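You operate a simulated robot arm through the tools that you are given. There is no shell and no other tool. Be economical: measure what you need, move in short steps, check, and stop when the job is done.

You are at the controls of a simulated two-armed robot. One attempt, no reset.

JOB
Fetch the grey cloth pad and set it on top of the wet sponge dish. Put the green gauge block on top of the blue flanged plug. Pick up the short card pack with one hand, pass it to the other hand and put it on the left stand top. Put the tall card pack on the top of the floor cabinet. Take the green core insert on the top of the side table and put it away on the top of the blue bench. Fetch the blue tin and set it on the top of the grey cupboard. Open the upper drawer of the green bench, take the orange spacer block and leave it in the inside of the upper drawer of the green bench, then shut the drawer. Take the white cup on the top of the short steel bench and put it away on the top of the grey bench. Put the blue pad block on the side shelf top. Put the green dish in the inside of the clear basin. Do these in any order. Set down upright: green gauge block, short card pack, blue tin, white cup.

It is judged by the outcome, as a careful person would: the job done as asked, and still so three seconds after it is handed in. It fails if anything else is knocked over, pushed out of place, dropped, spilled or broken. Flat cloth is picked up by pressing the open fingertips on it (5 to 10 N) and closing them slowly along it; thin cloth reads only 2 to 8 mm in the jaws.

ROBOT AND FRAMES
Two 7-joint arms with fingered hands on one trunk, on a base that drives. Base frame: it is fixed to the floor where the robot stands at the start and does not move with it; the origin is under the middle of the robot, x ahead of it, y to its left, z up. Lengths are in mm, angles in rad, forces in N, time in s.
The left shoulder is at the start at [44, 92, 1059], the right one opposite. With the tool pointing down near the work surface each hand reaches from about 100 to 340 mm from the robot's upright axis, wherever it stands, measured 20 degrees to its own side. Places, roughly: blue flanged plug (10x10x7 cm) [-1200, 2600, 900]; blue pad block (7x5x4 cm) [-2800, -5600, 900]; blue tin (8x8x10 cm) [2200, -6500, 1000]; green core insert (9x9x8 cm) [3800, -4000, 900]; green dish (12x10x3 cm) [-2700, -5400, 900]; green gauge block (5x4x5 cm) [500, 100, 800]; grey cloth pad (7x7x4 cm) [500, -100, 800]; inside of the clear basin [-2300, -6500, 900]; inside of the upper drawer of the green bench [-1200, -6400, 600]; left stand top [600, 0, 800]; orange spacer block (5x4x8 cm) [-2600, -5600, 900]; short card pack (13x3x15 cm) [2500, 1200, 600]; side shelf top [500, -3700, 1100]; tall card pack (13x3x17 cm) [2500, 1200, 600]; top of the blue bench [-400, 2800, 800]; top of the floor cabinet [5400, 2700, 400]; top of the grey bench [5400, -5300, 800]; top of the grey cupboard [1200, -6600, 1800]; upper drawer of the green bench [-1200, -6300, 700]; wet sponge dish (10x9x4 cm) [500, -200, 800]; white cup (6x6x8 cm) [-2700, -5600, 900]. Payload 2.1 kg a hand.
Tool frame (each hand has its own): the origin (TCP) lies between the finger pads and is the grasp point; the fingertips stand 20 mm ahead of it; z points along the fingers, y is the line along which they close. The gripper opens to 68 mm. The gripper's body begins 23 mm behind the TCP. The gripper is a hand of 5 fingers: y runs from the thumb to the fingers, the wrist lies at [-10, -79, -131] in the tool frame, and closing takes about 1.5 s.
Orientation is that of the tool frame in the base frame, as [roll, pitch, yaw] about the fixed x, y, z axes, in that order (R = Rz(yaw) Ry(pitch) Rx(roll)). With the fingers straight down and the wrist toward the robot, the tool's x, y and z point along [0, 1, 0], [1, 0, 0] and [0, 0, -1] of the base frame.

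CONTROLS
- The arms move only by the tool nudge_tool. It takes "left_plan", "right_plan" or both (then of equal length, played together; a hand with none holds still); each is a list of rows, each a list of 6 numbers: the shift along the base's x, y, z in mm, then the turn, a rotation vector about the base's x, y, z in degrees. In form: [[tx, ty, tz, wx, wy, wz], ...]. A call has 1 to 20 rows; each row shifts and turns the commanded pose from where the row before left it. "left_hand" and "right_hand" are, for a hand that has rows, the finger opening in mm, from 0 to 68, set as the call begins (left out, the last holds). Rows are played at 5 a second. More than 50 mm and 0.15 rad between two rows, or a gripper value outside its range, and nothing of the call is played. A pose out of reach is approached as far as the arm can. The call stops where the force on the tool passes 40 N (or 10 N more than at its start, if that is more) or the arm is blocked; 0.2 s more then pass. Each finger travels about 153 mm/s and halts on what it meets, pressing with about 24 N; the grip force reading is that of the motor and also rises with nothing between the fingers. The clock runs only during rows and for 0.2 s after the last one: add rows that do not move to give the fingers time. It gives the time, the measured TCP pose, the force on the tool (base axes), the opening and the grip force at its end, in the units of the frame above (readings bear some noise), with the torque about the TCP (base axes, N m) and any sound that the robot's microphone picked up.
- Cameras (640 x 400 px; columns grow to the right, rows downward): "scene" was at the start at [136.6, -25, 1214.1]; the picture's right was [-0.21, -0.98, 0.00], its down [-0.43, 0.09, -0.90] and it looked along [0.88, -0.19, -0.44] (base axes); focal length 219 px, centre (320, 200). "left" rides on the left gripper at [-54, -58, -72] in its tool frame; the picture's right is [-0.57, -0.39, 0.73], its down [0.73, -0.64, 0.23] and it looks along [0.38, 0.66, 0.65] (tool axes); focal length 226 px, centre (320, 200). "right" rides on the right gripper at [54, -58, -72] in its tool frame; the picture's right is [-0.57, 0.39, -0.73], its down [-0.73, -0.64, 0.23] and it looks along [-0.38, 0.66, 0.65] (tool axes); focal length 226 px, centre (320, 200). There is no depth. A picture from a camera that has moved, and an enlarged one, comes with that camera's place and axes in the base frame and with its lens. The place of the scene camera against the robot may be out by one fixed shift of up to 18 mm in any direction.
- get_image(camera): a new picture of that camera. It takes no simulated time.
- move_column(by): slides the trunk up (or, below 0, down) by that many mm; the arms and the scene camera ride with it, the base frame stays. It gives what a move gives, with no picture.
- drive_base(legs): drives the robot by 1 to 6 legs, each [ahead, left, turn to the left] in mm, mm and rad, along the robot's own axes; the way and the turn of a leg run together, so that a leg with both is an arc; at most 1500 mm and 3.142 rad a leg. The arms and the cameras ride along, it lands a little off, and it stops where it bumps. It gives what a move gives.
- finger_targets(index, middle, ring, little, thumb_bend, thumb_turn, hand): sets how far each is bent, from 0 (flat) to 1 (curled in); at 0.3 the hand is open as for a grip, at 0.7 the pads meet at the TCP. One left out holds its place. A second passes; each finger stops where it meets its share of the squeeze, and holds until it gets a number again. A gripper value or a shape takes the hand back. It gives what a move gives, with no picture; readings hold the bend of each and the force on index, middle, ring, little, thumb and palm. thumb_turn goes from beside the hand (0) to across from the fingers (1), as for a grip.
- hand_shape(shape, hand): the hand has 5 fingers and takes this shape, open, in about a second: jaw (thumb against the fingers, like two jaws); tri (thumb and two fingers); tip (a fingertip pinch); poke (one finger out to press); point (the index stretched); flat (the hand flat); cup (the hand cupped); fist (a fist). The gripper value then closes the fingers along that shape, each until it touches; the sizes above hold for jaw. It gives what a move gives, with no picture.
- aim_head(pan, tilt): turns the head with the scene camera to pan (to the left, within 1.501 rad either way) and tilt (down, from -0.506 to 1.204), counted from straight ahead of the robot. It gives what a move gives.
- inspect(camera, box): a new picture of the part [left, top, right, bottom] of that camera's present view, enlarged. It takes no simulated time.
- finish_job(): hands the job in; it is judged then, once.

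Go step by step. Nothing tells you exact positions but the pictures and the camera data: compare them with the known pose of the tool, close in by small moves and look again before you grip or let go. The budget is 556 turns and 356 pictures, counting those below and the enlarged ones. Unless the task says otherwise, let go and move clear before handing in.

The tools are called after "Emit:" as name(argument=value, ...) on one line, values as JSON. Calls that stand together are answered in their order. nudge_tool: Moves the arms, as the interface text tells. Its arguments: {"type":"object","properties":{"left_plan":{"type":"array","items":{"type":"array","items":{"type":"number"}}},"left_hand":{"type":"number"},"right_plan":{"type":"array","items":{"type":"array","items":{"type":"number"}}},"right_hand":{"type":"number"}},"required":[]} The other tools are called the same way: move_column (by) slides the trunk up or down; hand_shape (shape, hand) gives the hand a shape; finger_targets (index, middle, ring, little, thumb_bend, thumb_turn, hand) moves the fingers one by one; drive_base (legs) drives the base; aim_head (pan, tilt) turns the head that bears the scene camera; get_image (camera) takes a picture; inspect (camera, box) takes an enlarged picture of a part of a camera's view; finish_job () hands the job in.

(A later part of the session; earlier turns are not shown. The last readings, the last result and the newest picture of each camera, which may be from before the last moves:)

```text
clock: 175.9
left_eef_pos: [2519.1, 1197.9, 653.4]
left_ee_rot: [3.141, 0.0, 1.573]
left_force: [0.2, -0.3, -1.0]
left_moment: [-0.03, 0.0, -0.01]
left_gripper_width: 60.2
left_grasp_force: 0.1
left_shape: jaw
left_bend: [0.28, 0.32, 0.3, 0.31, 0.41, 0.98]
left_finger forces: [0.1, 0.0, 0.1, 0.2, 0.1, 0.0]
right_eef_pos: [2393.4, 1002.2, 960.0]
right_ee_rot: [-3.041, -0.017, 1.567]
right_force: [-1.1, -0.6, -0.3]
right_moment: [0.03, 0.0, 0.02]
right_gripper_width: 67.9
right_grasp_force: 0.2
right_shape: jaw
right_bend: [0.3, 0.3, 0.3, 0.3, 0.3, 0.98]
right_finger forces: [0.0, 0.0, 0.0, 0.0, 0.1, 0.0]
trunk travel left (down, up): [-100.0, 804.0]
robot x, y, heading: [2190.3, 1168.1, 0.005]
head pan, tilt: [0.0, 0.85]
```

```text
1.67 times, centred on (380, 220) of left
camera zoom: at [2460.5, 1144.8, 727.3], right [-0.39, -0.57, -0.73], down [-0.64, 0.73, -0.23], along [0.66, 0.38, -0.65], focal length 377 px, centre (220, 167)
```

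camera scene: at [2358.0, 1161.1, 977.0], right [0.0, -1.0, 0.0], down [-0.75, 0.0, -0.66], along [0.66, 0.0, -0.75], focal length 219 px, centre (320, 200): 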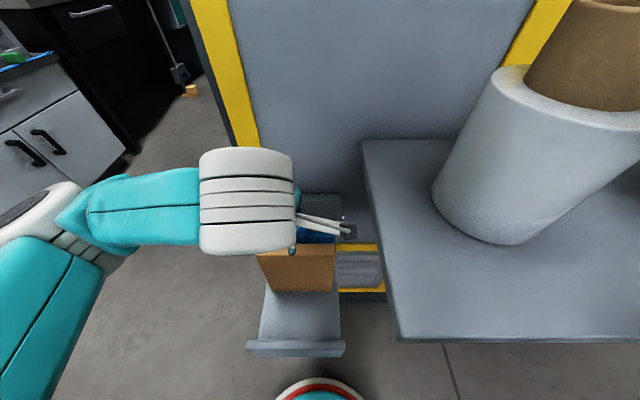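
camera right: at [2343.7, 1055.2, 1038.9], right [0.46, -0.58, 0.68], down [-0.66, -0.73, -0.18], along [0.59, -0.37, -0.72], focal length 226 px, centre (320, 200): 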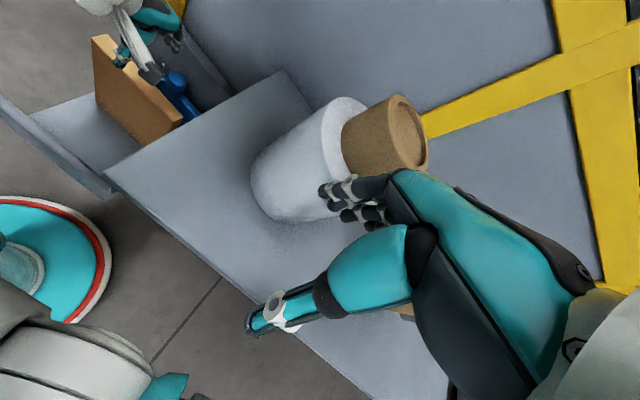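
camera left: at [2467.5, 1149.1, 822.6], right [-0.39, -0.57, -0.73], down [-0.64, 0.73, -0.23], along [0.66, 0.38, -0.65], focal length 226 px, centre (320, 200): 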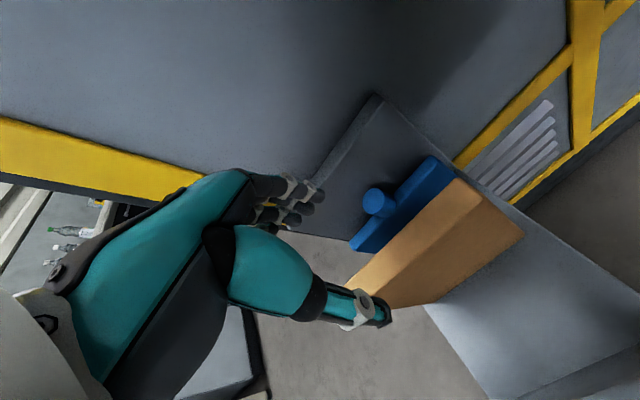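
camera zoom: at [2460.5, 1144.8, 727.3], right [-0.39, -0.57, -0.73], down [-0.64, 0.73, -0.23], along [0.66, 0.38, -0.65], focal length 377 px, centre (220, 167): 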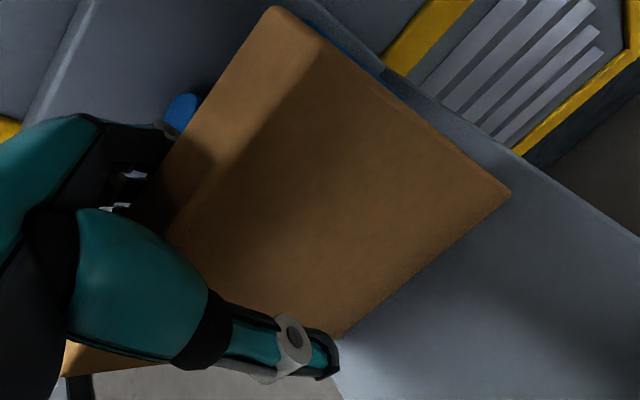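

The fingers are behind the pack, clear of the knob. I close the hand.

Emit:
nudge_tool(left_plan=[[0, 0, 0, 0, 0, 0], [0, 0, 0, 0, 0, 0], [0, 0, 0, 0, 0, 0], [0, 0, 0, 0, 0, 0], [0, 0, 0, 0, 0, 0], [0, 0, 0, 0, 0, 0]], left_hand=5)

Emit:
nudge_tool(left_plan=[[-2, 0, 15, 0, 0, 0], [-2, 0, 25, 0, 0, 0], [-2, 0, 35, 0, 0, 0], [0, 0, 0, 0, 0, 0]])

Emit:
get_image(camera="left")

Emit:
inspect(camera="right", box=[60, 0, 240, 160])

```text
clock: 177.3
left_eef_pos: [2519.2, 1199.0, 653.2]
left_ee_rot: [-3.141, 0.001, 1.574]
left_force: [0.0, 0.0, -0.1]
left_moment: [0.03, -0.01, -0.02]
left_gripper_width: 15.1
left_grasp_force: 24.0
left_shape: jaw
left_bend: [0.73, 0.6, 0.71, 0.71, 0.77, 0.94]
left_finger forces: [16.2, 4.7, 1.7, 0.0, 22.4, 0.0]
right_eef_pos: [2392.4, 1001.7, 960.7]
right_ee_rot: [-3.039, -0.017, 1.568]
right_force: [-0.7, 1.0, -0.3]
right_moment: [-0.01, -0.01, -0.01]
right_gripper_width: 68.2
right_grasp_force: 0.0
right_shape: jaw
right_bend: [0.3, 0.3, 0.3, 0.3, 0.3, 0.98]
right_finger forces: [0.0, 0.1, 0.0, 0.0, 0.0, 0.1]
trunk travel left (down, up): [-100.0, 804.0]
robot x, y, heading: [2193.5, 1168.0, -0.003]
head pan, tilt: [0.0, 0.85]
```

```text
clock: 178.3
left_eef_pos: [2514.3, 1199.4, 729.3]
left_ee_rot: [-3.141, 0.0, 1.573]
left_force: [-0.3, -0.7, -0.7]
left_moment: [-0.01, 0.0, -0.01]
left_gripper_width: 15.2
left_grasp_force: 23.8
left_shape: jaw
left_bend: [0.73, 0.6, 0.71, 0.71, 0.77, 0.94]
left_finger forces: [16.5, 4.8, 1.2, 0.1, 22.3, 0.0]
right_eef_pos: [2393.1, 1002.2, 961.4]
right_ee_rot: [-3.04, -0.016, 1.566]
right_force: [-0.8, -0.9, 0.1]
right_moment: [-0.02, -0.01, 0.01]
right_gripper_width: 67.8
right_grasp_force: 0.0
right_shape: jaw
right_bend: [0.3, 0.3, 0.3, 0.3, 0.3, 0.98]
right_finger forces: [0.0, 0.0, 0.0, 0.0, 0.0, 0.0]
trunk travel left (down, up): [-100.0, 804.0]
robot x, y, heading: [2191.1, 1171.3, -0.0]
head pan, tilt: [0.0, 0.85]
```

```text
219 pictures are left
camera left: at [2454.8, 1145.3, 802.5], right [-0.39, -0.57, -0.73], down [-0.64, 0.73, -0.23], along [0.66, 0.38, -0.65], focal length 226 px, centre (320, 200)
```

left: 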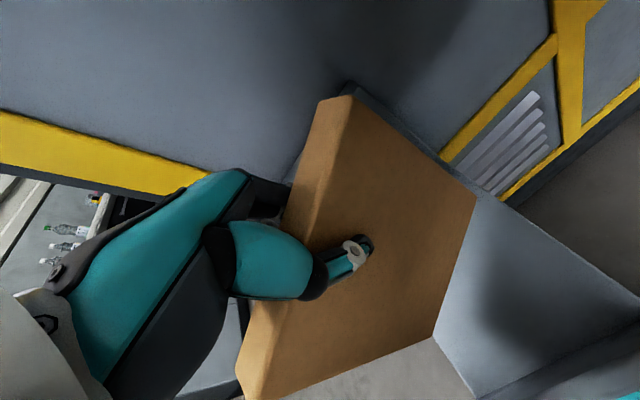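

```text
2.50 times, centred on (150, 80) of right
camera zoom: at [2343.8, 1055.2, 1038.9], right [0.46, -0.58, 0.68], down [-0.66, -0.73, -0.18], along [0.59, -0.37, -0.72], focal length 565 px, centre (745, 500)
```

zoom: 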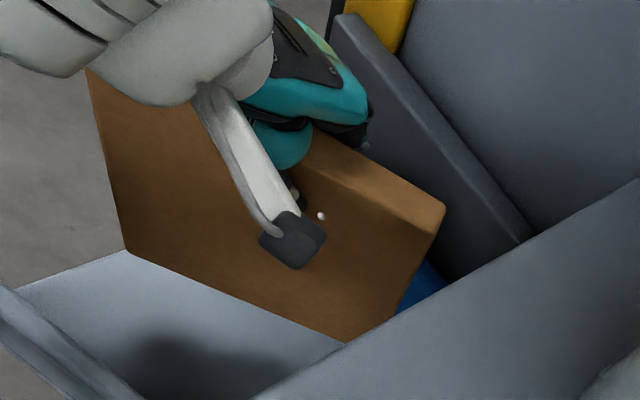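

Emit:
nudge_tool(left_plan=[[-3, 2, 40, 0, 0, 0], [-3, 2, 40, 0, 0, 0], [-3, 2, 40, 0, 0, 0], [0, 0, 30, 0, 0, 0], [0, 0, 0, 0, 0, 0]])

Emit:
drive_base(legs=[[-450, 0, 0]])

Emit:
get_image(camera="scene")

Emit:
get_image(camera="left")

```text
clock: 179.5
left_eef_pos: [2504.3, 1204.1, 879.6]
left_ee_rot: [-3.14, 0.0, 1.572]
left_force: [-0.4, 0.1, -1.6]
left_moment: [-0.02, -0.01, -0.01]
left_gripper_width: 15.0
left_grasp_force: 24.4
left_shape: jaw
left_bend: [0.73, 0.6, 0.71, 0.71, 0.78, 0.93]
left_finger forces: [16.7, 4.8, 1.0, 0.1, 22.3, 0.0]
right_eef_pos: [2393.8, 1002.3, 961.2]
right_ee_rot: [-3.041, -0.015, 1.568]
right_force: [-0.5, -0.4, -0.3]
right_moment: [0.0, 0.03, 0.02]
right_gripper_width: 68.0
right_grasp_force: 0.0
right_shape: jaw
right_bend: [0.3, 0.3, 0.3, 0.3, 0.3, 0.98]
right_finger forces: [0.1, 0.0, 0.0, 0.0, 0.0, 0.1]
trunk travel left (down, up): [-100.0, 804.0]
robot x, y, heading: [2192.0, 1169.4, 0.002]
head pan, tilt: [0.0, 0.85]
```

```text
clock: 182.2
left_eef_pos: [2053.6, 1204.9, 879.4]
left_ee_rot: [-3.139, -0.001, 1.573]
left_force: [1.2, -0.8, -0.4]
left_moment: [0.01, 0.02, -0.01]
left_gripper_width: 15.0
left_grasp_force: 24.2
left_shape: jaw
left_bend: [0.73, 0.6, 0.71, 0.71, 0.78, 0.93]
left_finger forces: [16.7, 4.8, 0.9, 0.1, 22.3, 0.1]
right_eef_pos: [1941.0, 1003.0, 960.9]
right_ee_rot: [-3.042, -0.014, 1.569]
right_force: [0.5, 0.5, -0.6]
right_moment: [0.01, -0.02, -0.02]
right_gripper_width: 68.1
right_grasp_force: 0.0
right_shape: jaw
right_bend: [0.3, 0.3, 0.3, 0.3, 0.3, 0.98]
right_finger forces: [0.1, 0.1, 0.0, 0.1, 0.0, 0.1]
trunk travel left (down, up): [-100.0, 804.0]
robot x, y, heading: [1740.0, 1167.7, 0.003]
head pan, tilt: [0.0, 0.85]
```

```text
217 pictures are left
camera scene: at [1907.0, 1160.9, 976.9], right [0.0, -1.0, 0.0], down [-0.75, 0.0, -0.66], along [0.66, 0.0, -0.75], focal length 219 px, centre (320, 200)
```

scene: 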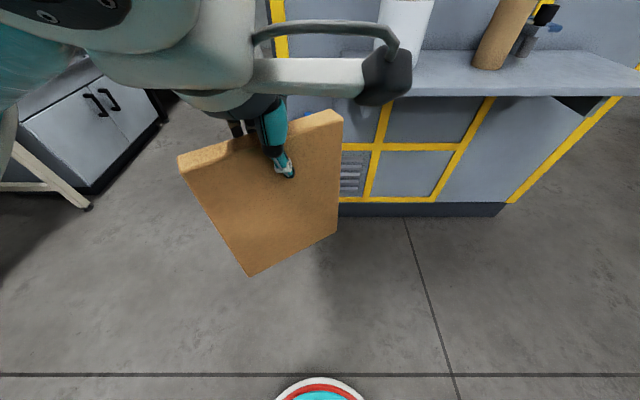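

```text
216 pictures are left
camera left: at [1994.3, 1150.8, 952.6], right [-0.39, -0.57, -0.73], down [-0.64, 0.73, -0.23], along [0.66, 0.38, -0.65], focal length 226 px, centre (320, 200)
```

left: 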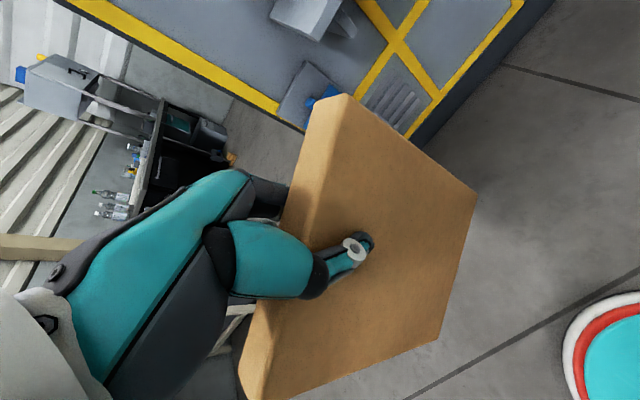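

The tall pack is out and upright in the left hand. Next I look for the way to the floor cabinet at [5400,2700].

Emit:
aim_head(pan=0.45, tilt=0.3)

Emit:
get_image(camera="scene")

```text
clock: 183.2
left_eef_pos: [2052.5, 1204.8, 878.3]
left_ee_rot: [-3.14, 0.001, 1.572]
left_force: [-1.0, 0.6, -0.9]
left_moment: [-0.03, 0.02, 0.01]
left_gripper_width: 15.2
left_grasp_force: 24.4
left_shape: jaw
left_bend: [0.73, 0.6, 0.71, 0.71, 0.78, 0.93]
left_finger forces: [16.7, 4.8, 0.9, 0.0, 22.3, 0.0]
right_eef_pos: [1941.7, 1001.6, 960.4]
right_ee_rot: [-3.04, -0.016, 1.569]
right_force: [0.3, 1.0, 0.1]
right_moment: [-0.01, 0.01, -0.02]
right_gripper_width: 67.8
right_grasp_force: 0.0
right_shape: jaw
right_bend: [0.3, 0.3, 0.3, 0.3, 0.3, 0.98]
right_finger forces: [0.0, 0.1, 0.0, 0.0, 0.1, 0.0]
trunk travel left (down, up): [-100.0, 804.0]
robot x, y, heading: [1741.3, 1163.1, 0.001]
head pan, tilt: [0.45, 0.3]
```

```text
215 pictures are left
camera scene: at [1912.8, 1201.5, 1025.3], right [0.44, -0.9, 0.0], down [-0.27, -0.13, -0.95], along [0.86, 0.42, -0.3], focal length 219 px, centre (320, 200)
```

scene: 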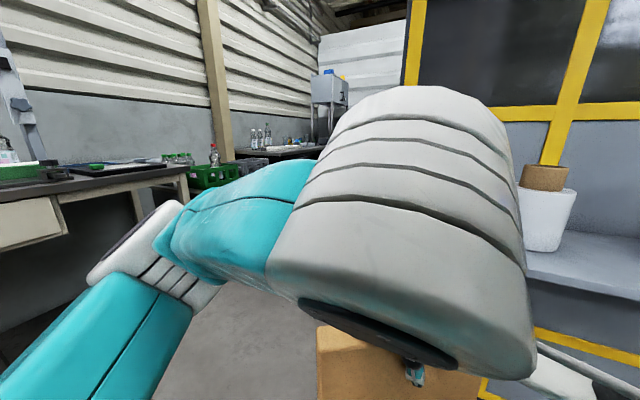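

Emit:
nudge_tool(left_plan=[[0, 0, -40, 0, 0, 0], [0, 0, -40, 0, 0, 0], [0, 0, -40, 0, 0, 0], [0, -10, -40, 0, 0, 0], [0, -10, -20, 0, 0, 0]])

Emit:
move_column(by=300)

Emit:
aim_head(pan=0.4, tilt=0.35)

Emit:
get_image(camera="scene")

```text
clock: 184.4
left_eef_pos: [2053.7, 1184.5, 699.1]
left_ee_rot: [-3.14, -0.001, 1.573]
left_force: [-0.3, 0.0, -0.8]
left_moment: [0.0, -0.01, 0.01]
left_gripper_width: 15.1
left_grasp_force: 23.8
left_shape: jaw
left_bend: [0.73, 0.6, 0.71, 0.71, 0.78, 0.92]
left_finger forces: [17.0, 4.6, 0.6, 0.1, 22.3, 0.0]
right_eef_pos: [1942.7, 1002.1, 960.3]
right_ee_rot: [-3.04, -0.016, 1.568]
right_force: [-0.3, -0.2, 0.5]
right_moment: [0.01, -0.03, 0.04]
right_gripper_width: 67.7
right_grasp_force: 0.1
right_shape: jaw
right_bend: [0.3, 0.3, 0.3, 0.3, 0.3, 0.98]
right_finger forces: [0.1, 0.1, 0.0, 0.0, 0.1, 0.1]
trunk travel left (down, up): [-100.0, 804.0]
robot x, y, heading: [1738.6, 1164.4, 0.005]
head pan, tilt: [0.45, 0.3]
```

```text
clock: 187.4
left_eef_pos: [2053.2, 1184.0, 998.9]
left_ee_rot: [-3.14, 0.0, 1.572]
left_force: [-0.2, 0.4, -1.8]
left_moment: [-0.03, 0.02, 0.0]
left_gripper_width: 14.8
left_grasp_force: 23.8
left_shape: jaw
left_bend: [0.73, 0.6, 0.71, 0.71, 0.78, 0.92]
left_finger forces: [17.0, 4.7, 0.6, 0.1, 22.3, 0.0]
right_eef_pos: [1943.0, 1002.5, 1261.5]
right_ee_rot: [-3.041, -0.016, 1.569]
right_force: [0.7, 0.8, -0.2]
right_moment: [-0.02, 0.02, 0.01]
right_gripper_width: 67.7
right_grasp_force: 0.0
right_shape: jaw
right_bend: [0.3, 0.3, 0.3, 0.3, 0.3, 0.98]
right_finger forces: [0.1, 0.0, 0.1, 0.0, 0.0, 0.0]
trunk travel left (down, up): [-400.0, 504.0]
robot x, y, heading: [1739.3, 1166.0, 0.001]
head pan, tilt: [0.45, 0.3]
```

```text
clock: 188.0
left_eef_pos: [2052.5, 1184.5, 1000.8]
left_ee_rot: [-3.138, 0.002, 1.572]
left_force: [0.3, 0.3, -0.4]
left_moment: [0.0, 0.03, -0.02]
left_gripper_width: 14.8
left_grasp_force: 23.6
left_shape: jaw
left_bend: [0.73, 0.6, 0.71, 0.71, 0.78, 0.92]
left_finger forces: [16.9, 4.7, 0.5, 0.0, 22.2, 0.1]
right_eef_pos: [1943.4, 1001.7, 1261.8]
right_ee_rot: [-3.042, -0.014, 1.57]
right_force: [-0.9, -0.1, 0.1]
right_moment: [0.0, 0.0, -0.01]
right_gripper_width: 67.8
right_grasp_force: 0.1
right_shape: jaw
right_bend: [0.3, 0.3, 0.3, 0.3, 0.3, 0.98]
right_finger forces: [0.0, 0.0, 0.1, 0.0, 0.0, 0.1]
trunk travel left (down, up): [-400.0, 504.0]
robot x, y, heading: [1739.6, 1166.1, -0.003]
head pan, tilt: [0.4, 0.351]
```

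```text
214 pictures are left
camera scene: at [1858.7, 1197.1, 1324.8], right [0.39, -0.92, 0.0], down [-0.32, -0.13, -0.94], along [0.86, 0.37, -0.34], focal length 219 px, centre (320, 200)
```

scene: 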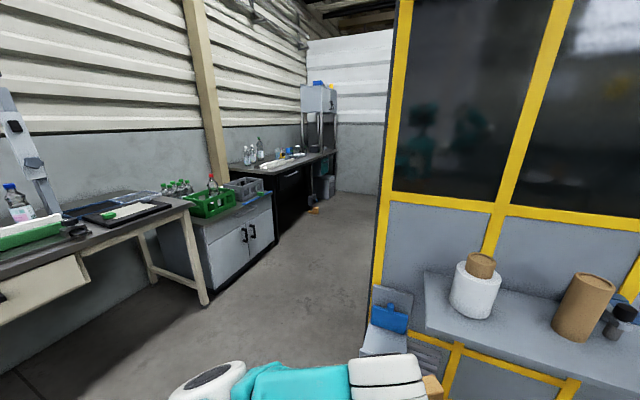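

Emit:
inspect(camera="scene", box=[220, 60, 400, 240])

```text
2.22 times, centred on (310, 150) of scene
camera zoom: at [1858.7, 1197.1, 1324.8], right [0.39, -0.92, 0.0], down [-0.32, -0.13, -0.94], along [0.86, 0.37, -0.34], focal length 487 px, centre (342, 311)
```

zoom: 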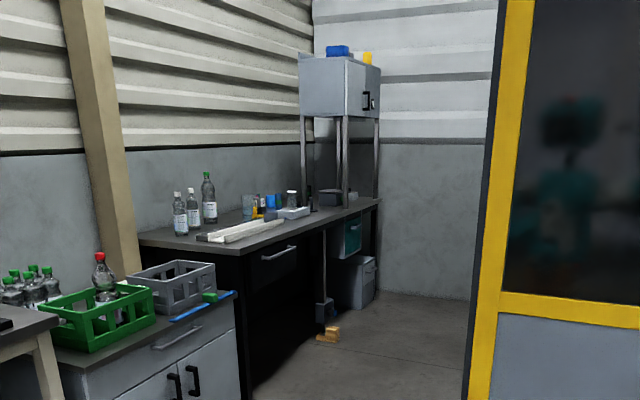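

The aisle between machine and wall benches is wide; a low grey cabinet stands at its end, about [5300-5600,2500-2700]. I drive along y≈1800 toward it.

Emit:
drive_base(legs=[[0, 650, 0], [1500, 0, 0], [1400, 0, 0]])

Emit:
aim_head(pan=0.5, tilt=0.45)

Emit:
get_image(camera="scene")

```text
clock: 205.3
left_eef_pos: [4964.1, 1827.3, 998.8]
left_ee_rot: [-3.14, 0.0, 1.559]
left_force: [0.3, -0.2, -1.9]
left_moment: [-0.03, 0.0, -0.02]
left_gripper_width: 15.0
left_grasp_force: 24.1
left_shape: jaw
left_bend: [0.73, 0.6, 0.71, 0.71, 0.78, 0.92]
left_finger forces: [17.0, 4.7, 0.6, 0.0, 22.4, 0.1]
right_eef_pos: [4850.5, 1646.3, 1261.2]
right_ee_rot: [-3.038, -0.016, 1.556]
right_force: [-0.4, 0.6, -0.6]
right_moment: [-0.02, 0.05, 0.0]
right_gripper_width: 68.0
right_grasp_force: 0.1
right_shape: jaw
right_bend: [0.3, 0.3, 0.3, 0.3, 0.3, 0.98]
right_finger forces: [0.0, 0.0, 0.0, 0.0, 0.0, 0.0]
trunk travel left (down, up): [-400.0, 504.0]
robot x, y, heading: [4648.6, 1812.2, -0.013]
head pan, tilt: [0.4, 0.351]
```

```text
clock: 205.9
left_eef_pos: [4962.6, 1826.9, 999.4]
left_ee_rot: [-3.139, -0.001, 1.559]
left_force: [-0.4, 0.0, -0.2]
left_moment: [0.0, -0.01, 0.01]
left_gripper_width: 14.5
left_grasp_force: 23.5
left_shape: jaw
left_bend: [0.73, 0.6, 0.71, 0.71, 0.78, 0.92]
left_finger forces: [16.9, 4.7, 0.6, 0.0, 22.3, 0.0]
right_eef_pos: [4849.4, 1645.2, 1261.8]
right_ee_rot: [-3.041, -0.015, 1.556]
right_force: [0.5, 0.1, 0.7]
right_moment: [0.01, -0.01, 0.0]
right_gripper_width: 67.9
right_grasp_force: 0.1
right_shape: jaw
right_bend: [0.3, 0.3, 0.3, 0.3, 0.3, 0.98]
right_finger forces: [0.0, 0.0, 0.0, 0.0, 0.0, 0.0]
trunk travel left (down, up): [-400.0, 504.0]
robot x, y, heading: [4654.0, 1815.4, -0.015]
head pan, tilt: [0.499, 0.45]
```

```text
212 pictures are left
camera scene: at [4764.2, 1849.9, 1315.6], right [0.47, -0.88, 0.0], down [-0.38, -0.2, -0.9], along [0.8, 0.42, -0.44], focal length 219 px, centre (320, 200)
```

scene: 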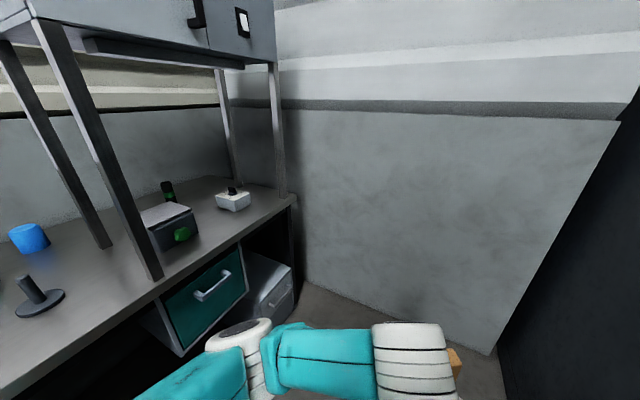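

The floor cabinet stands under the right end of the bench. I move in front of it, turn to face it and lower the trunk for a look.

Emit:
drive_base(legs=[[700, 0, 0], [0, 0, 1.585]])

Emit:
move_column(by=-400)

Emit:
aim_head(pan=-0.25, tilt=0.4)

Emit:
get_image(camera="scene")

Emit:
get_image(camera="left")

```text
clock: 213.6
left_eef_pos: [5325.6, 2116.4, 999.4]
left_ee_rot: [-3.139, 0.0, -3.133]
left_force: [-0.5, -1.1, -1.0]
left_moment: [-0.02, 0.02, -0.03]
left_gripper_width: 14.8
left_grasp_force: 24.0
left_shape: jaw
left_bend: [0.73, 0.6, 0.71, 0.71, 0.78, 0.92]
left_finger forces: [17.0, 4.7, 0.5, 0.0, 22.2, 0.1]
right_eef_pos: [5509.1, 2007.0, 1260.8]
right_ee_rot: [-3.038, -0.016, -3.138]
right_force: [0.3, -0.2, 0.8]
right_moment: [0.0, 0.0, 0.02]
right_gripper_width: 67.9
right_grasp_force: 0.0
right_shape: jaw
right_bend: [0.3, 0.3, 0.3, 0.3, 0.3, 0.98]
right_finger forces: [0.0, 0.0, 0.0, 0.0, 0.0, 0.1]
trunk travel left (down, up): [-400.0, 504.0]
robot x, y, heading: [5344.4, 1801.0, 1.576]
head pan, tilt: [0.499, 0.45]
```

```text
clock: 217.4
left_eef_pos: [5326.5, 2115.3, 599.4]
left_ee_rot: [-3.141, 0.001, -3.134]
left_force: [0.1, -0.2, -0.4]
left_moment: [0.01, -0.01, -0.02]
left_gripper_width: 14.8
left_grasp_force: 24.0
left_shape: jaw
left_bend: [0.73, 0.6, 0.71, 0.71, 0.78, 0.92]
left_finger forces: [17.1, 4.7, 0.7, 0.0, 22.3, 0.1]
right_eef_pos: [5507.5, 2039.3, 844.7]
right_ee_rot: [-2.935, -0.017, -3.14]
right_force: [0.2, -1.1, -0.1]
right_moment: [-0.01, 0.02, -0.02]
right_gripper_width: 67.6
right_grasp_force: 0.0
right_shape: jaw
right_bend: [0.3, 0.3, 0.3, 0.3, 0.3, 0.98]
right_finger forces: [0.0, 0.0, 0.0, 0.0, 0.0, 0.1]
trunk travel left (down, up): [0.0, 904.0]
robot x, y, heading: [5343.1, 1803.8, 1.579]
head pan, tilt: [0.499, 0.45]
```

```text
clock: 218.6
left_eef_pos: [5325.3, 2116.1, 599.5]
left_ee_rot: [-3.141, -0.001, -3.135]
left_force: [0.3, -0.6, -1.4]
left_moment: [0.01, 0.02, -0.01]
left_gripper_width: 14.7
left_grasp_force: 23.9
left_shape: jaw
left_bend: [0.73, 0.6, 0.71, 0.71, 0.78, 0.92]
left_finger forces: [17.1, 4.8, 0.7, 0.0, 22.3, 0.1]
right_eef_pos: [5508.4, 2038.6, 843.2]
right_ee_rot: [-2.937, -0.015, -3.139]
right_force: [0.4, 0.8, 0.3]
right_moment: [0.01, 0.02, 0.0]
right_gripper_width: 67.8
right_grasp_force: 0.0
right_shape: jaw
right_bend: [0.3, 0.3, 0.3, 0.3, 0.3, 0.98]
right_finger forces: [0.0, 0.1, 0.0, 0.1, 0.0, 0.0]
trunk travel left (down, up): [0.0, 904.0]
robot x, y, heading: [5345.8, 1800.1, 1.574]
head pan, tilt: [-0.25, 0.4]
```

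```text
211 pictures are left
camera scene: at [5370.4, 2001.4, 912.6], right [0.97, -0.24, 0.0], down [-0.09, -0.38, -0.92], along [0.22, 0.89, -0.39], focal length 219 px, centre (320, 200)
```

scene: 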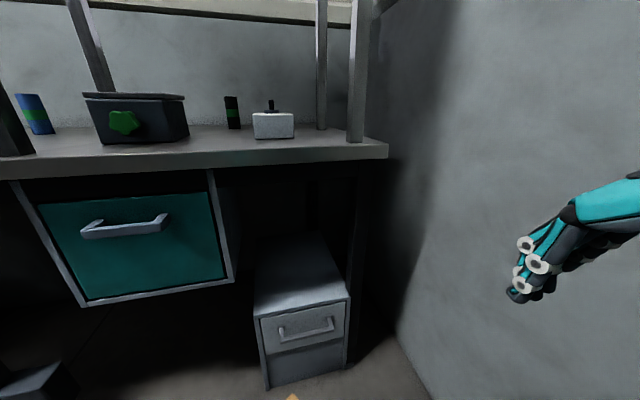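

```text
210 pictures are left
camera left: at [5379.9, 2059.3, 672.6], right [0.57, -0.38, -0.73], down [-0.73, -0.65, -0.23], along [-0.38, 0.66, -0.65], focal length 226 px, centre (320, 200)
```

left: 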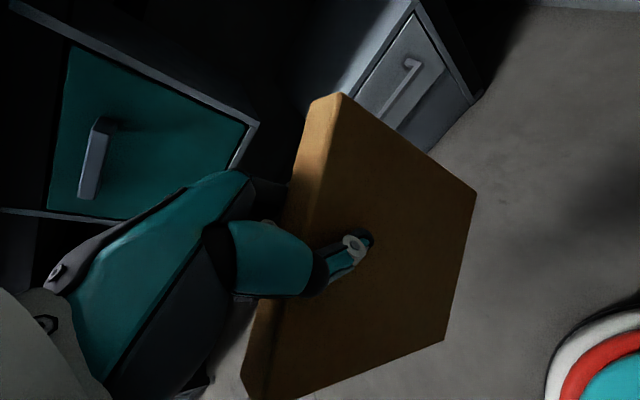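

The cabinet's top is about z=400, front y≈2450, x 5310-5570, under the bench; the forearms stick out sideways, so I check where my right elbow and the wall are.

Emit:
aim_head(pan=-1.1, tilt=0.6)

Emit:
get_image(camera="scene")

Emit:
aim_head(pan=0.4, tilt=0.8)

Emit:
get_image(camera="scene")

```text
clock: 219.7
left_eef_pos: [5326.0, 2116.7, 598.7]
left_ee_rot: [-3.141, 0.001, -3.134]
left_force: [1.1, 0.8, -0.5]
left_moment: [-0.03, -0.01, 0.0]
left_gripper_width: 14.5
left_grasp_force: 24.2
left_shape: jaw
left_bend: [0.73, 0.6, 0.71, 0.71, 0.78, 0.92]
left_finger forces: [17.1, 4.7, 0.6, 0.0, 22.3, 0.0]
right_eef_pos: [5508.9, 2038.3, 844.8]
right_ee_rot: [-2.934, -0.015, -3.141]
right_force: [-0.2, 0.0, 0.0]
right_moment: [-0.01, -0.01, 0.01]
right_gripper_width: 67.9
right_grasp_force: 0.0
right_shape: jaw
right_bend: [0.3, 0.3, 0.3, 0.3, 0.3, 0.98]
right_finger forces: [0.1, 0.1, 0.0, 0.1, 0.0, 0.0]
trunk travel left (down, up): [0.0, 904.0]
robot x, y, heading: [5347.8, 1804.7, 1.574]
head pan, tilt: [-1.1, 0.6]
```

```text
209 pictures are left
camera scene: at [5426.7, 1952.1, 894.4], right [0.46, -0.89, 0.0], down [-0.5, -0.26, -0.83], along [0.73, 0.38, -0.56], focal length 219 px, centre (320, 200)
```

scene: 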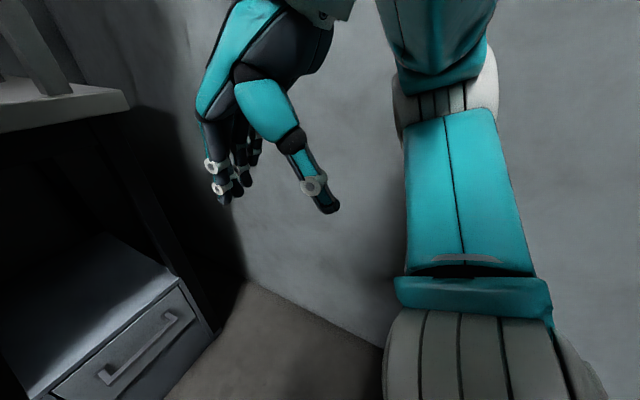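

```text
clock: 221.3
left_eef_pos: [5325.8, 2116.6, 599.7]
left_ee_rot: [-3.14, 0.001, -3.134]
left_force: [-0.1, -0.1, -1.5]
left_moment: [-0.02, 0.04, -0.01]
left_gripper_width: 14.7
left_grasp_force: 23.7
left_shape: jaw
left_bend: [0.73, 0.6, 0.71, 0.71, 0.78, 0.92]
left_finger forces: [17.1, 4.8, 0.6, 0.0, 22.3, 0.0]
right_eef_pos: [5508.6, 2038.0, 844.5]
right_ee_rot: [-2.935, -0.016, -3.141]
right_force: [0.9, -0.1, 0.5]
right_moment: [0.0, 0.0, 0.0]
right_gripper_width: 67.9
right_grasp_force: 0.0
right_shape: jaw
right_bend: [0.3, 0.3, 0.3, 0.3, 0.3, 0.98]
right_finger forces: [0.0, 0.0, 0.0, 0.0, 0.0, 0.1]
trunk travel left (down, up): [0.0, 904.0]
robot x, y, heading: [5347.5, 1803.0, 1.579]
head pan, tilt: [0.4, 0.799]
```

```text
208 pictures are left
camera scene: at [5316.4, 1985.6, 877.5], right [0.92, 0.39, 0.0], down [0.28, -0.66, -0.7], along [-0.27, 0.64, -0.72], focal length 219 px, centre (320, 200)
```

scene: 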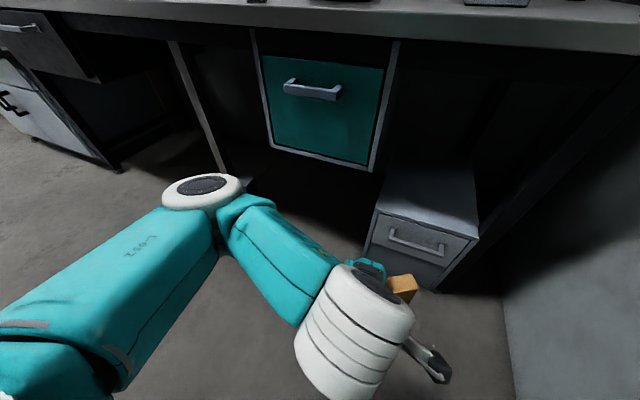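

The left elbow sticks out beside the hand. I test how far forward the left hand can stretch, since a longer reach would pull the elbow in.

Emit:
nudge_tool(left_plan=[[10, 30, 0, 0, 0, 0], [10, 30, 0, 0, 0, 0], [10, 30, 0, 0, 0, 0], [0, 30, 0, 0, 0, 0], [0, 0, 0, 0, 0, 0]])

Emit:
get_image(camera="scene")

```text
clock: 222.5
left_eef_pos: [5355.3, 2235.8, 599.1]
left_ee_rot: [-3.14, -0.001, -3.135]
left_force: [0.6, -0.2, -1.5]
left_moment: [0.02, 0.0, 0.0]
left_gripper_width: 14.9
left_grasp_force: 24.4
left_shape: jaw
left_bend: [0.73, 0.6, 0.71, 0.71, 0.78, 0.92]
left_finger forces: [17.2, 4.6, 0.5, 0.1, 22.4, 0.1]
right_eef_pos: [5510.2, 2039.5, 843.7]
right_ee_rot: [-2.935, -0.015, -3.139]
right_force: [-0.1, -0.3, 0.8]
right_moment: [0.01, 0.01, 0.01]
right_gripper_width: 68.0
right_grasp_force: 0.1
right_shape: jaw
right_bend: [0.3, 0.3, 0.3, 0.3, 0.3, 0.98]
right_finger forces: [0.1, 0.1, 0.1, 0.1, 0.1, 0.1]
trunk travel left (down, up): [0.0, 904.0]
robot x, y, heading: [5347.5, 1800.9, 1.575]
head pan, tilt: [0.4, 0.799]
```

```text
207 pictures are left
camera scene: at [5316.3, 1985.6, 877.5], right [0.92, 0.39, 0.0], down [0.28, -0.66, -0.7], along [-0.28, 0.64, -0.72], focal length 219 px, centre (320, 200)
```

scene: 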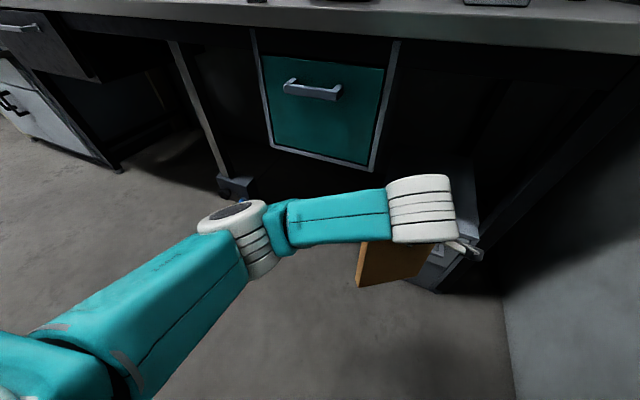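

It reaches well beyond the stated range. I extend another 90 mm.

Emit:
nudge_tool(left_plan=[[8, 30, 0, 0, 0, 0], [8, 30, 0, 0, 0, 0], [8, 30, 0, 0, 0, 0], [0, 0, 0, 0, 0, 0]])

Emit:
get_image(camera="scene")

Emit:
get_image(camera="left")

```text
clock: 223.5
left_eef_pos: [5380.1, 2326.0, 600.4]
left_ee_rot: [3.14, 0.001, -3.136]
left_force: [0.3, 0.6, -1.4]
left_moment: [0.03, 0.0, -0.03]
left_gripper_width: 14.4
left_grasp_force: 24.0
left_shape: jaw
left_bend: [0.73, 0.6, 0.71, 0.71, 0.78, 0.92]
left_finger forces: [17.4, 4.7, 0.4, 0.0, 22.4, 0.0]
right_eef_pos: [5509.2, 2037.9, 844.7]
right_ee_rot: [-2.936, -0.017, -3.14]
right_force: [0.5, -0.7, 0.1]
right_moment: [0.01, 0.0, -0.01]
right_gripper_width: 67.8
right_grasp_force: 0.1
right_shape: jaw
right_bend: [0.3, 0.3, 0.3, 0.3, 0.3, 0.98]
right_finger forces: [0.0, 0.0, 0.0, 0.0, 0.0, 0.0]
trunk travel left (down, up): [0.0, 904.0]
robot x, y, heading: [5344.9, 1804.2, 1.576]
head pan, tilt: [0.4, 0.799]
```

```text
206 pictures are left
camera scene: at [5316.4, 1985.7, 877.5], right [0.92, 0.39, 0.0], down [0.28, -0.66, -0.7], along [-0.28, 0.64, -0.72], focal length 219 px, centre (320, 200)
```

scene: 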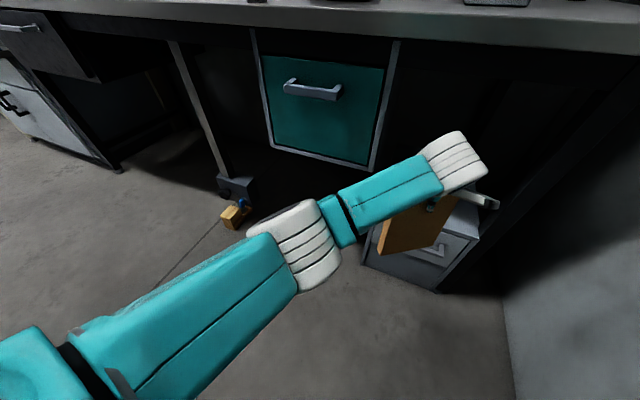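

```text
205 pictures are left
camera left: at [5434.1, 2269.3, 672.8], right [0.57, -0.38, -0.73], down [-0.73, -0.65, -0.23], along [-0.38, 0.66, -0.65], focal length 226 px, centre (320, 200)
```

left: 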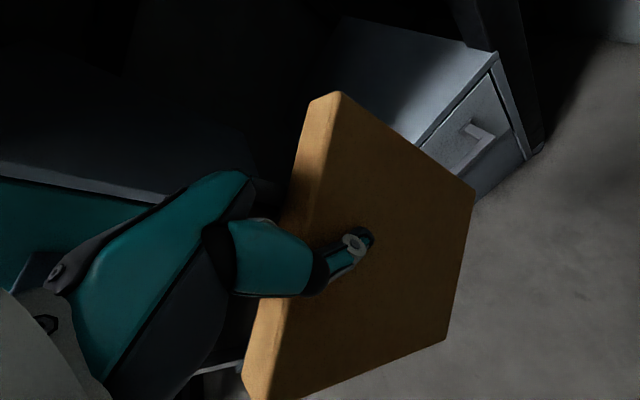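

The stretched arm keeps its elbow well back. Cabinet front is at y≈2462, right end x≈5570. I raise the pack slightly and drive in so it comes over the cabinet's top.

Emit:
nudge_tool(left_plan=[[0, 0, 18, 0, 0, 0], [0, 0, 0, 0, 0, 0]])

Emit:
drive_base(legs=[[110, -60, 0]])

Emit:
aim_head(pan=0.1, tilt=0.7)

Emit:
get_image(camera="scene")

Emit:
get_image(camera="left")

```text
clock: 224.1
left_eef_pos: [5379.6, 2325.7, 617.3]
left_ee_rot: [-3.139, 0.001, -3.135]
left_force: [-0.5, 0.2, -1.5]
left_moment: [0.01, 0.02, -0.01]
left_gripper_width: 14.4
left_grasp_force: 24.4
left_shape: jaw
left_bend: [0.73, 0.6, 0.71, 0.71, 0.78, 0.92]
left_finger forces: [17.4, 4.7, 0.6, 0.0, 22.3, 0.0]
right_eef_pos: [5509.5, 2039.2, 843.8]
right_ee_rot: [-2.935, -0.015, -3.139]
right_force: [-0.7, -0.3, 0.1]
right_moment: [0.04, 0.01, 0.01]
right_gripper_width: 68.0
right_grasp_force: 0.1
right_shape: jaw
right_bend: [0.3, 0.3, 0.3, 0.3, 0.3, 0.98]
right_finger forces: [0.0, 0.0, 0.1, 0.1, 0.0, 0.1]
trunk travel left (down, up): [0.0, 904.0]
robot x, y, heading: [5346.3, 1802.4, 1.577]
head pan, tilt: [0.4, 0.799]
```

```text
clock: 225.4
left_eef_pos: [5438.5, 2437.0, 617.5]
left_ee_rot: [-3.14, 0.001, -3.134]
left_force: [-0.3, 0.1, -1.8]
left_moment: [0.02, 0.01, 0.01]
left_gripper_width: 14.6
left_grasp_force: 23.5
left_shape: jaw
left_bend: [0.73, 0.6, 0.71, 0.71, 0.78, 0.92]
left_finger forces: [17.2, 4.8, 0.5, 0.0, 22.4, 0.0]
right_eef_pos: [5568.0, 2149.3, 844.2]
right_ee_rot: [-2.937, -0.016, -3.14]
right_force: [0.0, 0.4, 0.4]
right_moment: [-0.02, 0.01, 0.0]
right_gripper_width: 67.5
right_grasp_force: 0.2
right_shape: jaw
right_bend: [0.3, 0.3, 0.3, 0.3, 0.3, 0.98]
right_finger forces: [0.0, 0.0, 0.1, 0.0, 0.0, 0.1]
trunk travel left (down, up): [0.0, 904.0]
robot x, y, heading: [5404.5, 1912.0, 1.575]
head pan, tilt: [0.4, 0.799]
```

```text
clock: 226.2
left_eef_pos: [5440.0, 2437.7, 618.4]
left_ee_rot: [-3.141, 0.001, -3.134]
left_force: [0.1, 0.4, -1.7]
left_moment: [0.01, 0.01, 0.0]
left_gripper_width: 14.5
left_grasp_force: 23.9
left_shape: jaw
left_bend: [0.73, 0.6, 0.71, 0.71, 0.78, 0.92]
left_finger forces: [17.2, 4.8, 0.4, 0.0, 22.4, 0.1]
right_eef_pos: [5567.6, 2150.0, 844.7]
right_ee_rot: [-2.936, -0.015, -3.14]
right_force: [-0.7, -0.2, 0.0]
right_moment: [0.01, 0.05, 0.01]
right_gripper_width: 67.9
right_grasp_force: 0.0
right_shape: jaw
right_bend: [0.3, 0.3, 0.3, 0.3, 0.3, 0.98]
right_finger forces: [0.0, 0.0, 0.0, 0.0, 0.0, 0.0]
trunk travel left (down, up): [0.0, 904.0]
robot x, y, heading: [5402.9, 1913.1, 1.578]
head pan, tilt: [0.099, 0.7]
```

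```text
204 pictures are left
camera scene: at [5398.3, 2106.8, 885.7], right [0.99, 0.11, 0.0], down [0.07, -0.64, -0.76], along [-0.08, 0.76, -0.64], focal length 219 px, centre (320, 200)
```

scene: 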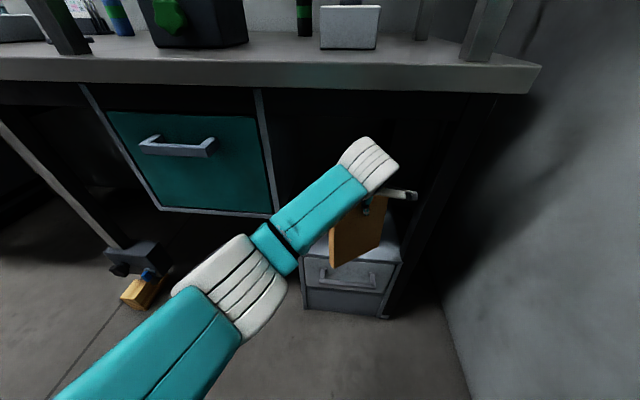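

```text
203 pictures are left
camera left: at [5493.0, 2380.2, 690.6], right [0.57, -0.38, -0.73], down [-0.73, -0.65, -0.23], along [-0.38, 0.66, -0.65], focal length 226 px, centre (320, 200)
```

left: 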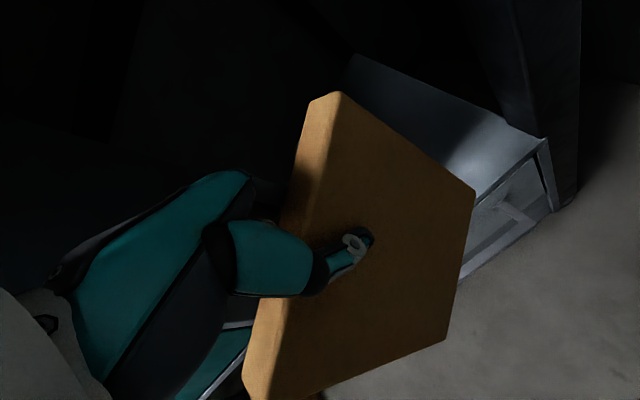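

Triangulating better: cabinet top z≈366, front y≈2485, x 5305-5585; bench underside z≈821 at y≥2430. I lower the pack a bit and drive the rest of the way in.

Emit:
nudge_tool(left_plan=[[0, 0, -20, 0, 0, 0], [0, 0, -20, 0, 0, 0], [0, 0, 0, 0, 0, 0]])

Emit:
drive_base(legs=[[106, -10, 0]])

Emit:
get_image(camera="scene")

Emit:
get_image(camera="left")

```text
clock: 227.0
left_eef_pos: [5439.1, 2436.8, 578.3]
left_ee_rot: [-3.14, 0.001, -3.135]
left_force: [0.0, -0.1, -0.6]
left_moment: [-0.01, 0.0, -0.01]
left_gripper_width: 14.5
left_grasp_force: 24.2
left_shape: jaw
left_bend: [0.73, 0.6, 0.71, 0.71, 0.78, 0.92]
left_finger forces: [17.2, 4.7, 0.5, 0.1, 22.4, 0.0]
right_eef_pos: [5567.4, 2150.1, 844.8]
right_ee_rot: [-2.934, -0.015, -3.138]
right_force: [-0.6, 0.0, 0.8]
right_moment: [-0.01, -0.04, 0.02]
right_gripper_width: 67.9
right_grasp_force: 0.1
right_shape: jaw
right_bend: [0.3, 0.3, 0.3, 0.3, 0.3, 0.98]
right_finger forces: [0.1, 0.0, 0.0, 0.1, 0.1, 0.0]
trunk travel left (down, up): [0.0, 904.0]
robot x, y, heading: [5406.1, 1912.4, 1.578]
head pan, tilt: [0.099, 0.7]
```

```text
clock: 228.2
left_eef_pos: [5447.9, 2541.8, 578.1]
left_ee_rot: [-3.141, -0.001, -3.131]
left_force: [-0.2, 0.3, -1.3]
left_moment: [-0.01, 0.01, 0.0]
left_gripper_width: 14.6
left_grasp_force: 24.0
left_shape: jaw
left_bend: [0.73, 0.6, 0.71, 0.71, 0.78, 0.92]
left_finger forces: [17.1, 4.7, 0.5, 0.1, 22.4, 0.0]
right_eef_pos: [5577.1, 2255.9, 844.2]
right_ee_rot: [-2.934, -0.016, -3.139]
right_force: [0.3, -0.4, -0.1]
right_moment: [0.01, -0.03, -0.01]
right_gripper_width: 68.1
right_grasp_force: 0.2
right_shape: jaw
right_bend: [0.3, 0.3, 0.3, 0.3, 0.3, 0.98]
right_finger forces: [0.0, 0.1, 0.1, 0.1, 0.0, 0.1]
trunk travel left (down, up): [0.0, 904.0]
robot x, y, heading: [5413.6, 2019.6, 1.577]
head pan, tilt: [0.099, 0.7]
```

```text
202 pictures are left
camera scene: at [5407.6, 2212.6, 885.8], right [0.99, 0.11, 0.0], down [0.07, -0.64, -0.76], along [-0.08, 0.76, -0.64], focal length 219 px, centre (320, 200)
```

scene: 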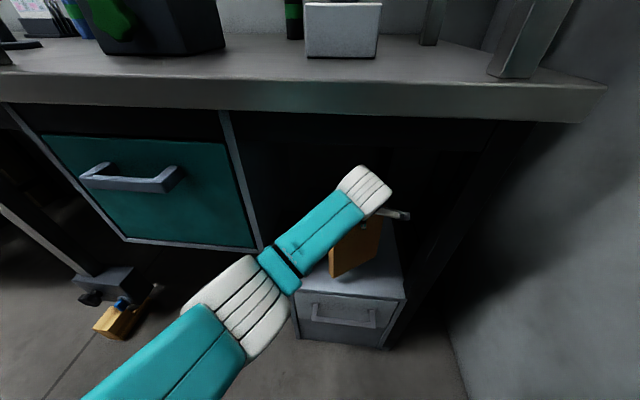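

```text
201 pictures are left
camera left: at [5502.1, 2485.7, 651.2], right [0.57, -0.38, -0.73], down [-0.73, -0.65, -0.23], along [-0.38, 0.66, -0.65], focal length 226 px, centre (320, 200)
```

left: 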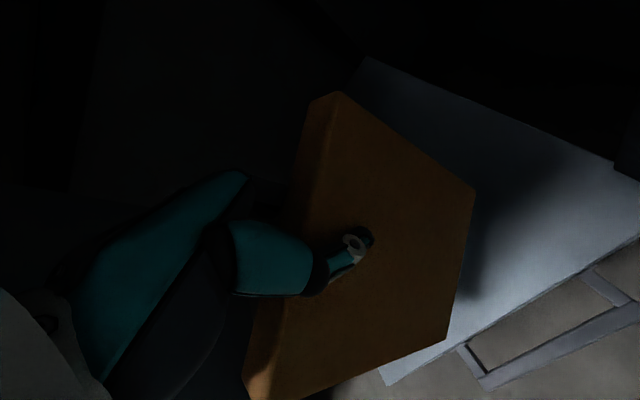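

The pack is over the cabinet, but its near corner is only ~6 mm inside the front edge. I push 25 mm further in and lower toward the top.

Emit:
nudge_tool(left_plan=[[0, 13, 0, 0, 0, 0], [0, 13, 0, 0, 0, 0], [0, 0, -15, 0, 0, 0], [0, 0, -12, 0, 0, 0], [0, 0, -8, 0, 0, 0], [0, 0, 0, 0, 0, 0]])

Emit:
inspect(camera="left", box=[220, 60, 640, 400])

Emit:
inspect(camera="scene", box=[260, 140, 460, 380])

```text
clock: 229.6
left_eef_pos: [5446.8, 2567.6, 542.3]
left_ee_rot: [-3.139, -0.001, -3.133]
left_force: [0.3, -0.1, -0.5]
left_moment: [-0.05, -0.03, 0.02]
left_gripper_width: 14.4
left_grasp_force: 24.3
left_shape: jaw
left_bend: [0.73, 0.6, 0.71, 0.71, 0.78, 0.92]
left_finger forces: [17.2, 4.6, 0.5, 0.0, 22.2, 0.1]
right_eef_pos: [5578.1, 2256.0, 843.8]
right_ee_rot: [-2.936, -0.016, -3.138]
right_force: [-1.1, -0.9, 0.0]
right_moment: [0.02, 0.02, -0.02]
right_gripper_width: 67.9
right_grasp_force: 0.1
right_shape: jaw
right_bend: [0.3, 0.3, 0.3, 0.3, 0.3, 0.98]
right_finger forces: [0.0, 0.2, 0.0, 0.0, 0.1, 0.1]
trunk travel left (down, up): [0.0, 904.0]
robot x, y, heading: [5413.5, 2019.0, 1.577]
head pan, tilt: [0.099, 0.7]
```

```text
1.18 times, centred on (430, 230) of left
camera zoom: at [5502.4, 2511.3, 616.1], right [0.57, -0.38, -0.73], down [-0.73, -0.65, -0.23], along [-0.38, 0.66, -0.65], focal length 266 px, centre (191, 165)
```

zoom: 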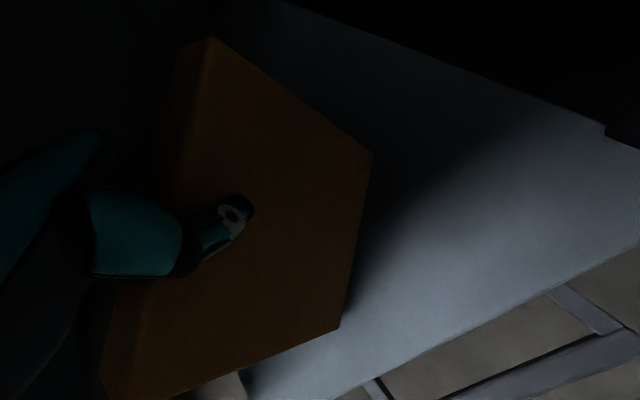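

```text
1.67 times, centred on (360, 260) of scene
camera zoom: at [5407.6, 2212.7, 885.7], right [0.99, 0.11, 0.0], down [0.07, -0.64, -0.76], along [-0.08, 0.76, -0.64], focal length 365 px, centre (253, 100)
```

zoom: 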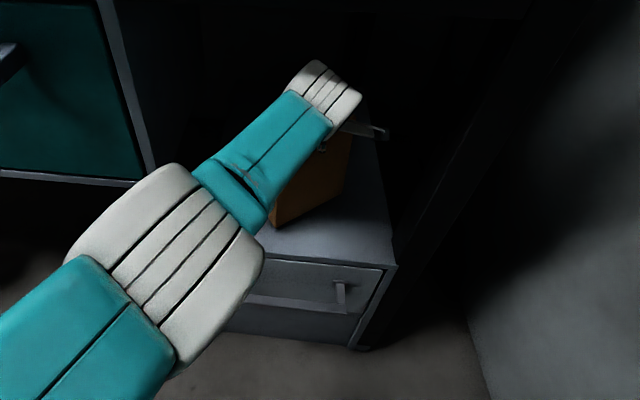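

Emit:
nudge_tool(left_plan=[[0, 0, -5, 0, 0, 0], [0, 0, -4, 0, 0, 0], [0, 0, -3, 0, 0, 0], [0, 0, -3, 0, 0, 0], [0, 0, -3, 0, 0, 0], [0, 0, 0, 0, 0, 0]])

Emit:
inspect(camera="left", box=[220, 60, 640, 400])

```text
clock: 231.0
left_eef_pos: [5447.1, 2566.3, 528.3]
left_ee_rot: [3.141, 0.0, -3.132]
left_force: [0.2, 0.4, 1.9]
left_moment: [0.0, 0.02, -0.02]
left_gripper_width: 14.8
left_grasp_force: 24.1
left_shape: jaw
left_bend: [0.73, 0.6, 0.71, 0.71, 0.78, 0.91]
left_finger forces: [17.0, 5.0, 0.4, 0.0, 22.6, 0.0]
left hand out of reach, approached as far as the arm can: row 4
right_eef_pos: [5577.8, 2255.6, 844.3]
right_ee_rot: [-2.935, -0.015, -3.14]
right_force: [-0.7, -0.4, 0.0]
right_moment: [0.0, -0.02, 0.0]
right_gripper_width: 67.7
right_grasp_force: 0.0
right_shape: jaw
right_bend: [0.3, 0.3, 0.3, 0.3, 0.3, 0.98]
right_finger forces: [0.1, 0.0, 0.0, 0.0, 0.1, 0.0]
trunk travel left (down, up): [0.0, 904.0]
robot x, y, heading: [5413.2, 2018.0, 1.579]
head pan, tilt: [0.099, 0.7]
```

```text
1.18 times, centred on (430, 230) of left
camera zoom: at [5501.1, 2509.0, 600.8], right [0.57, -0.38, -0.73], down [-0.73, -0.65, -0.23], along [-0.38, 0.66, -0.65], focal length 266 px, centre (191, 165)
```

zoom: 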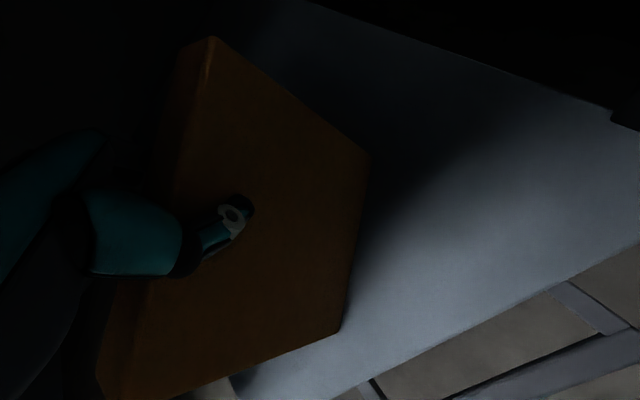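

Emit:
nudge_tool(left_plan=[[0, -2, -2, 0, 0, 0], [0, 0, -2, 0, 0, 0], [0, 0, 0, 0, 0, 0]])

```text
clock: 231.8
left_eef_pos: [5448.1, 2565.0, 526.3]
left_ee_rot: [3.138, 0.0, -3.135]
left_force: [1.4, -0.1, 18.2]
left_moment: [0.12, -0.06, -0.08]
left_gripper_width: 15.8
left_grasp_force: 24.5
left_shape: jaw
left_bend: [0.73, 0.6, 0.71, 0.71, 0.79, 0.91]
left_finger forces: [17.2, 6.4, 0.5, 0.0, 24.7, 0.0]
right_eef_pos: [5577.5, 2254.8, 845.3]
right_ee_rot: [-2.938, -0.016, -3.138]
right_force: [-0.5, 0.3, 0.7]
right_moment: [-0.01, 0.01, 0.04]
right_gripper_width: 68.0
right_grasp_force: 0.1
right_shape: jaw
right_bend: [0.3, 0.3, 0.3, 0.3, 0.3, 0.98]
right_finger forces: [0.0, 0.0, 0.0, 0.1, 0.0, 0.0]
trunk travel left (down, up): [0.0, 904.0]
robot x, y, heading: [5413.1, 2018.0, 1.578]
head pan, tilt: [0.099, 0.7]
```

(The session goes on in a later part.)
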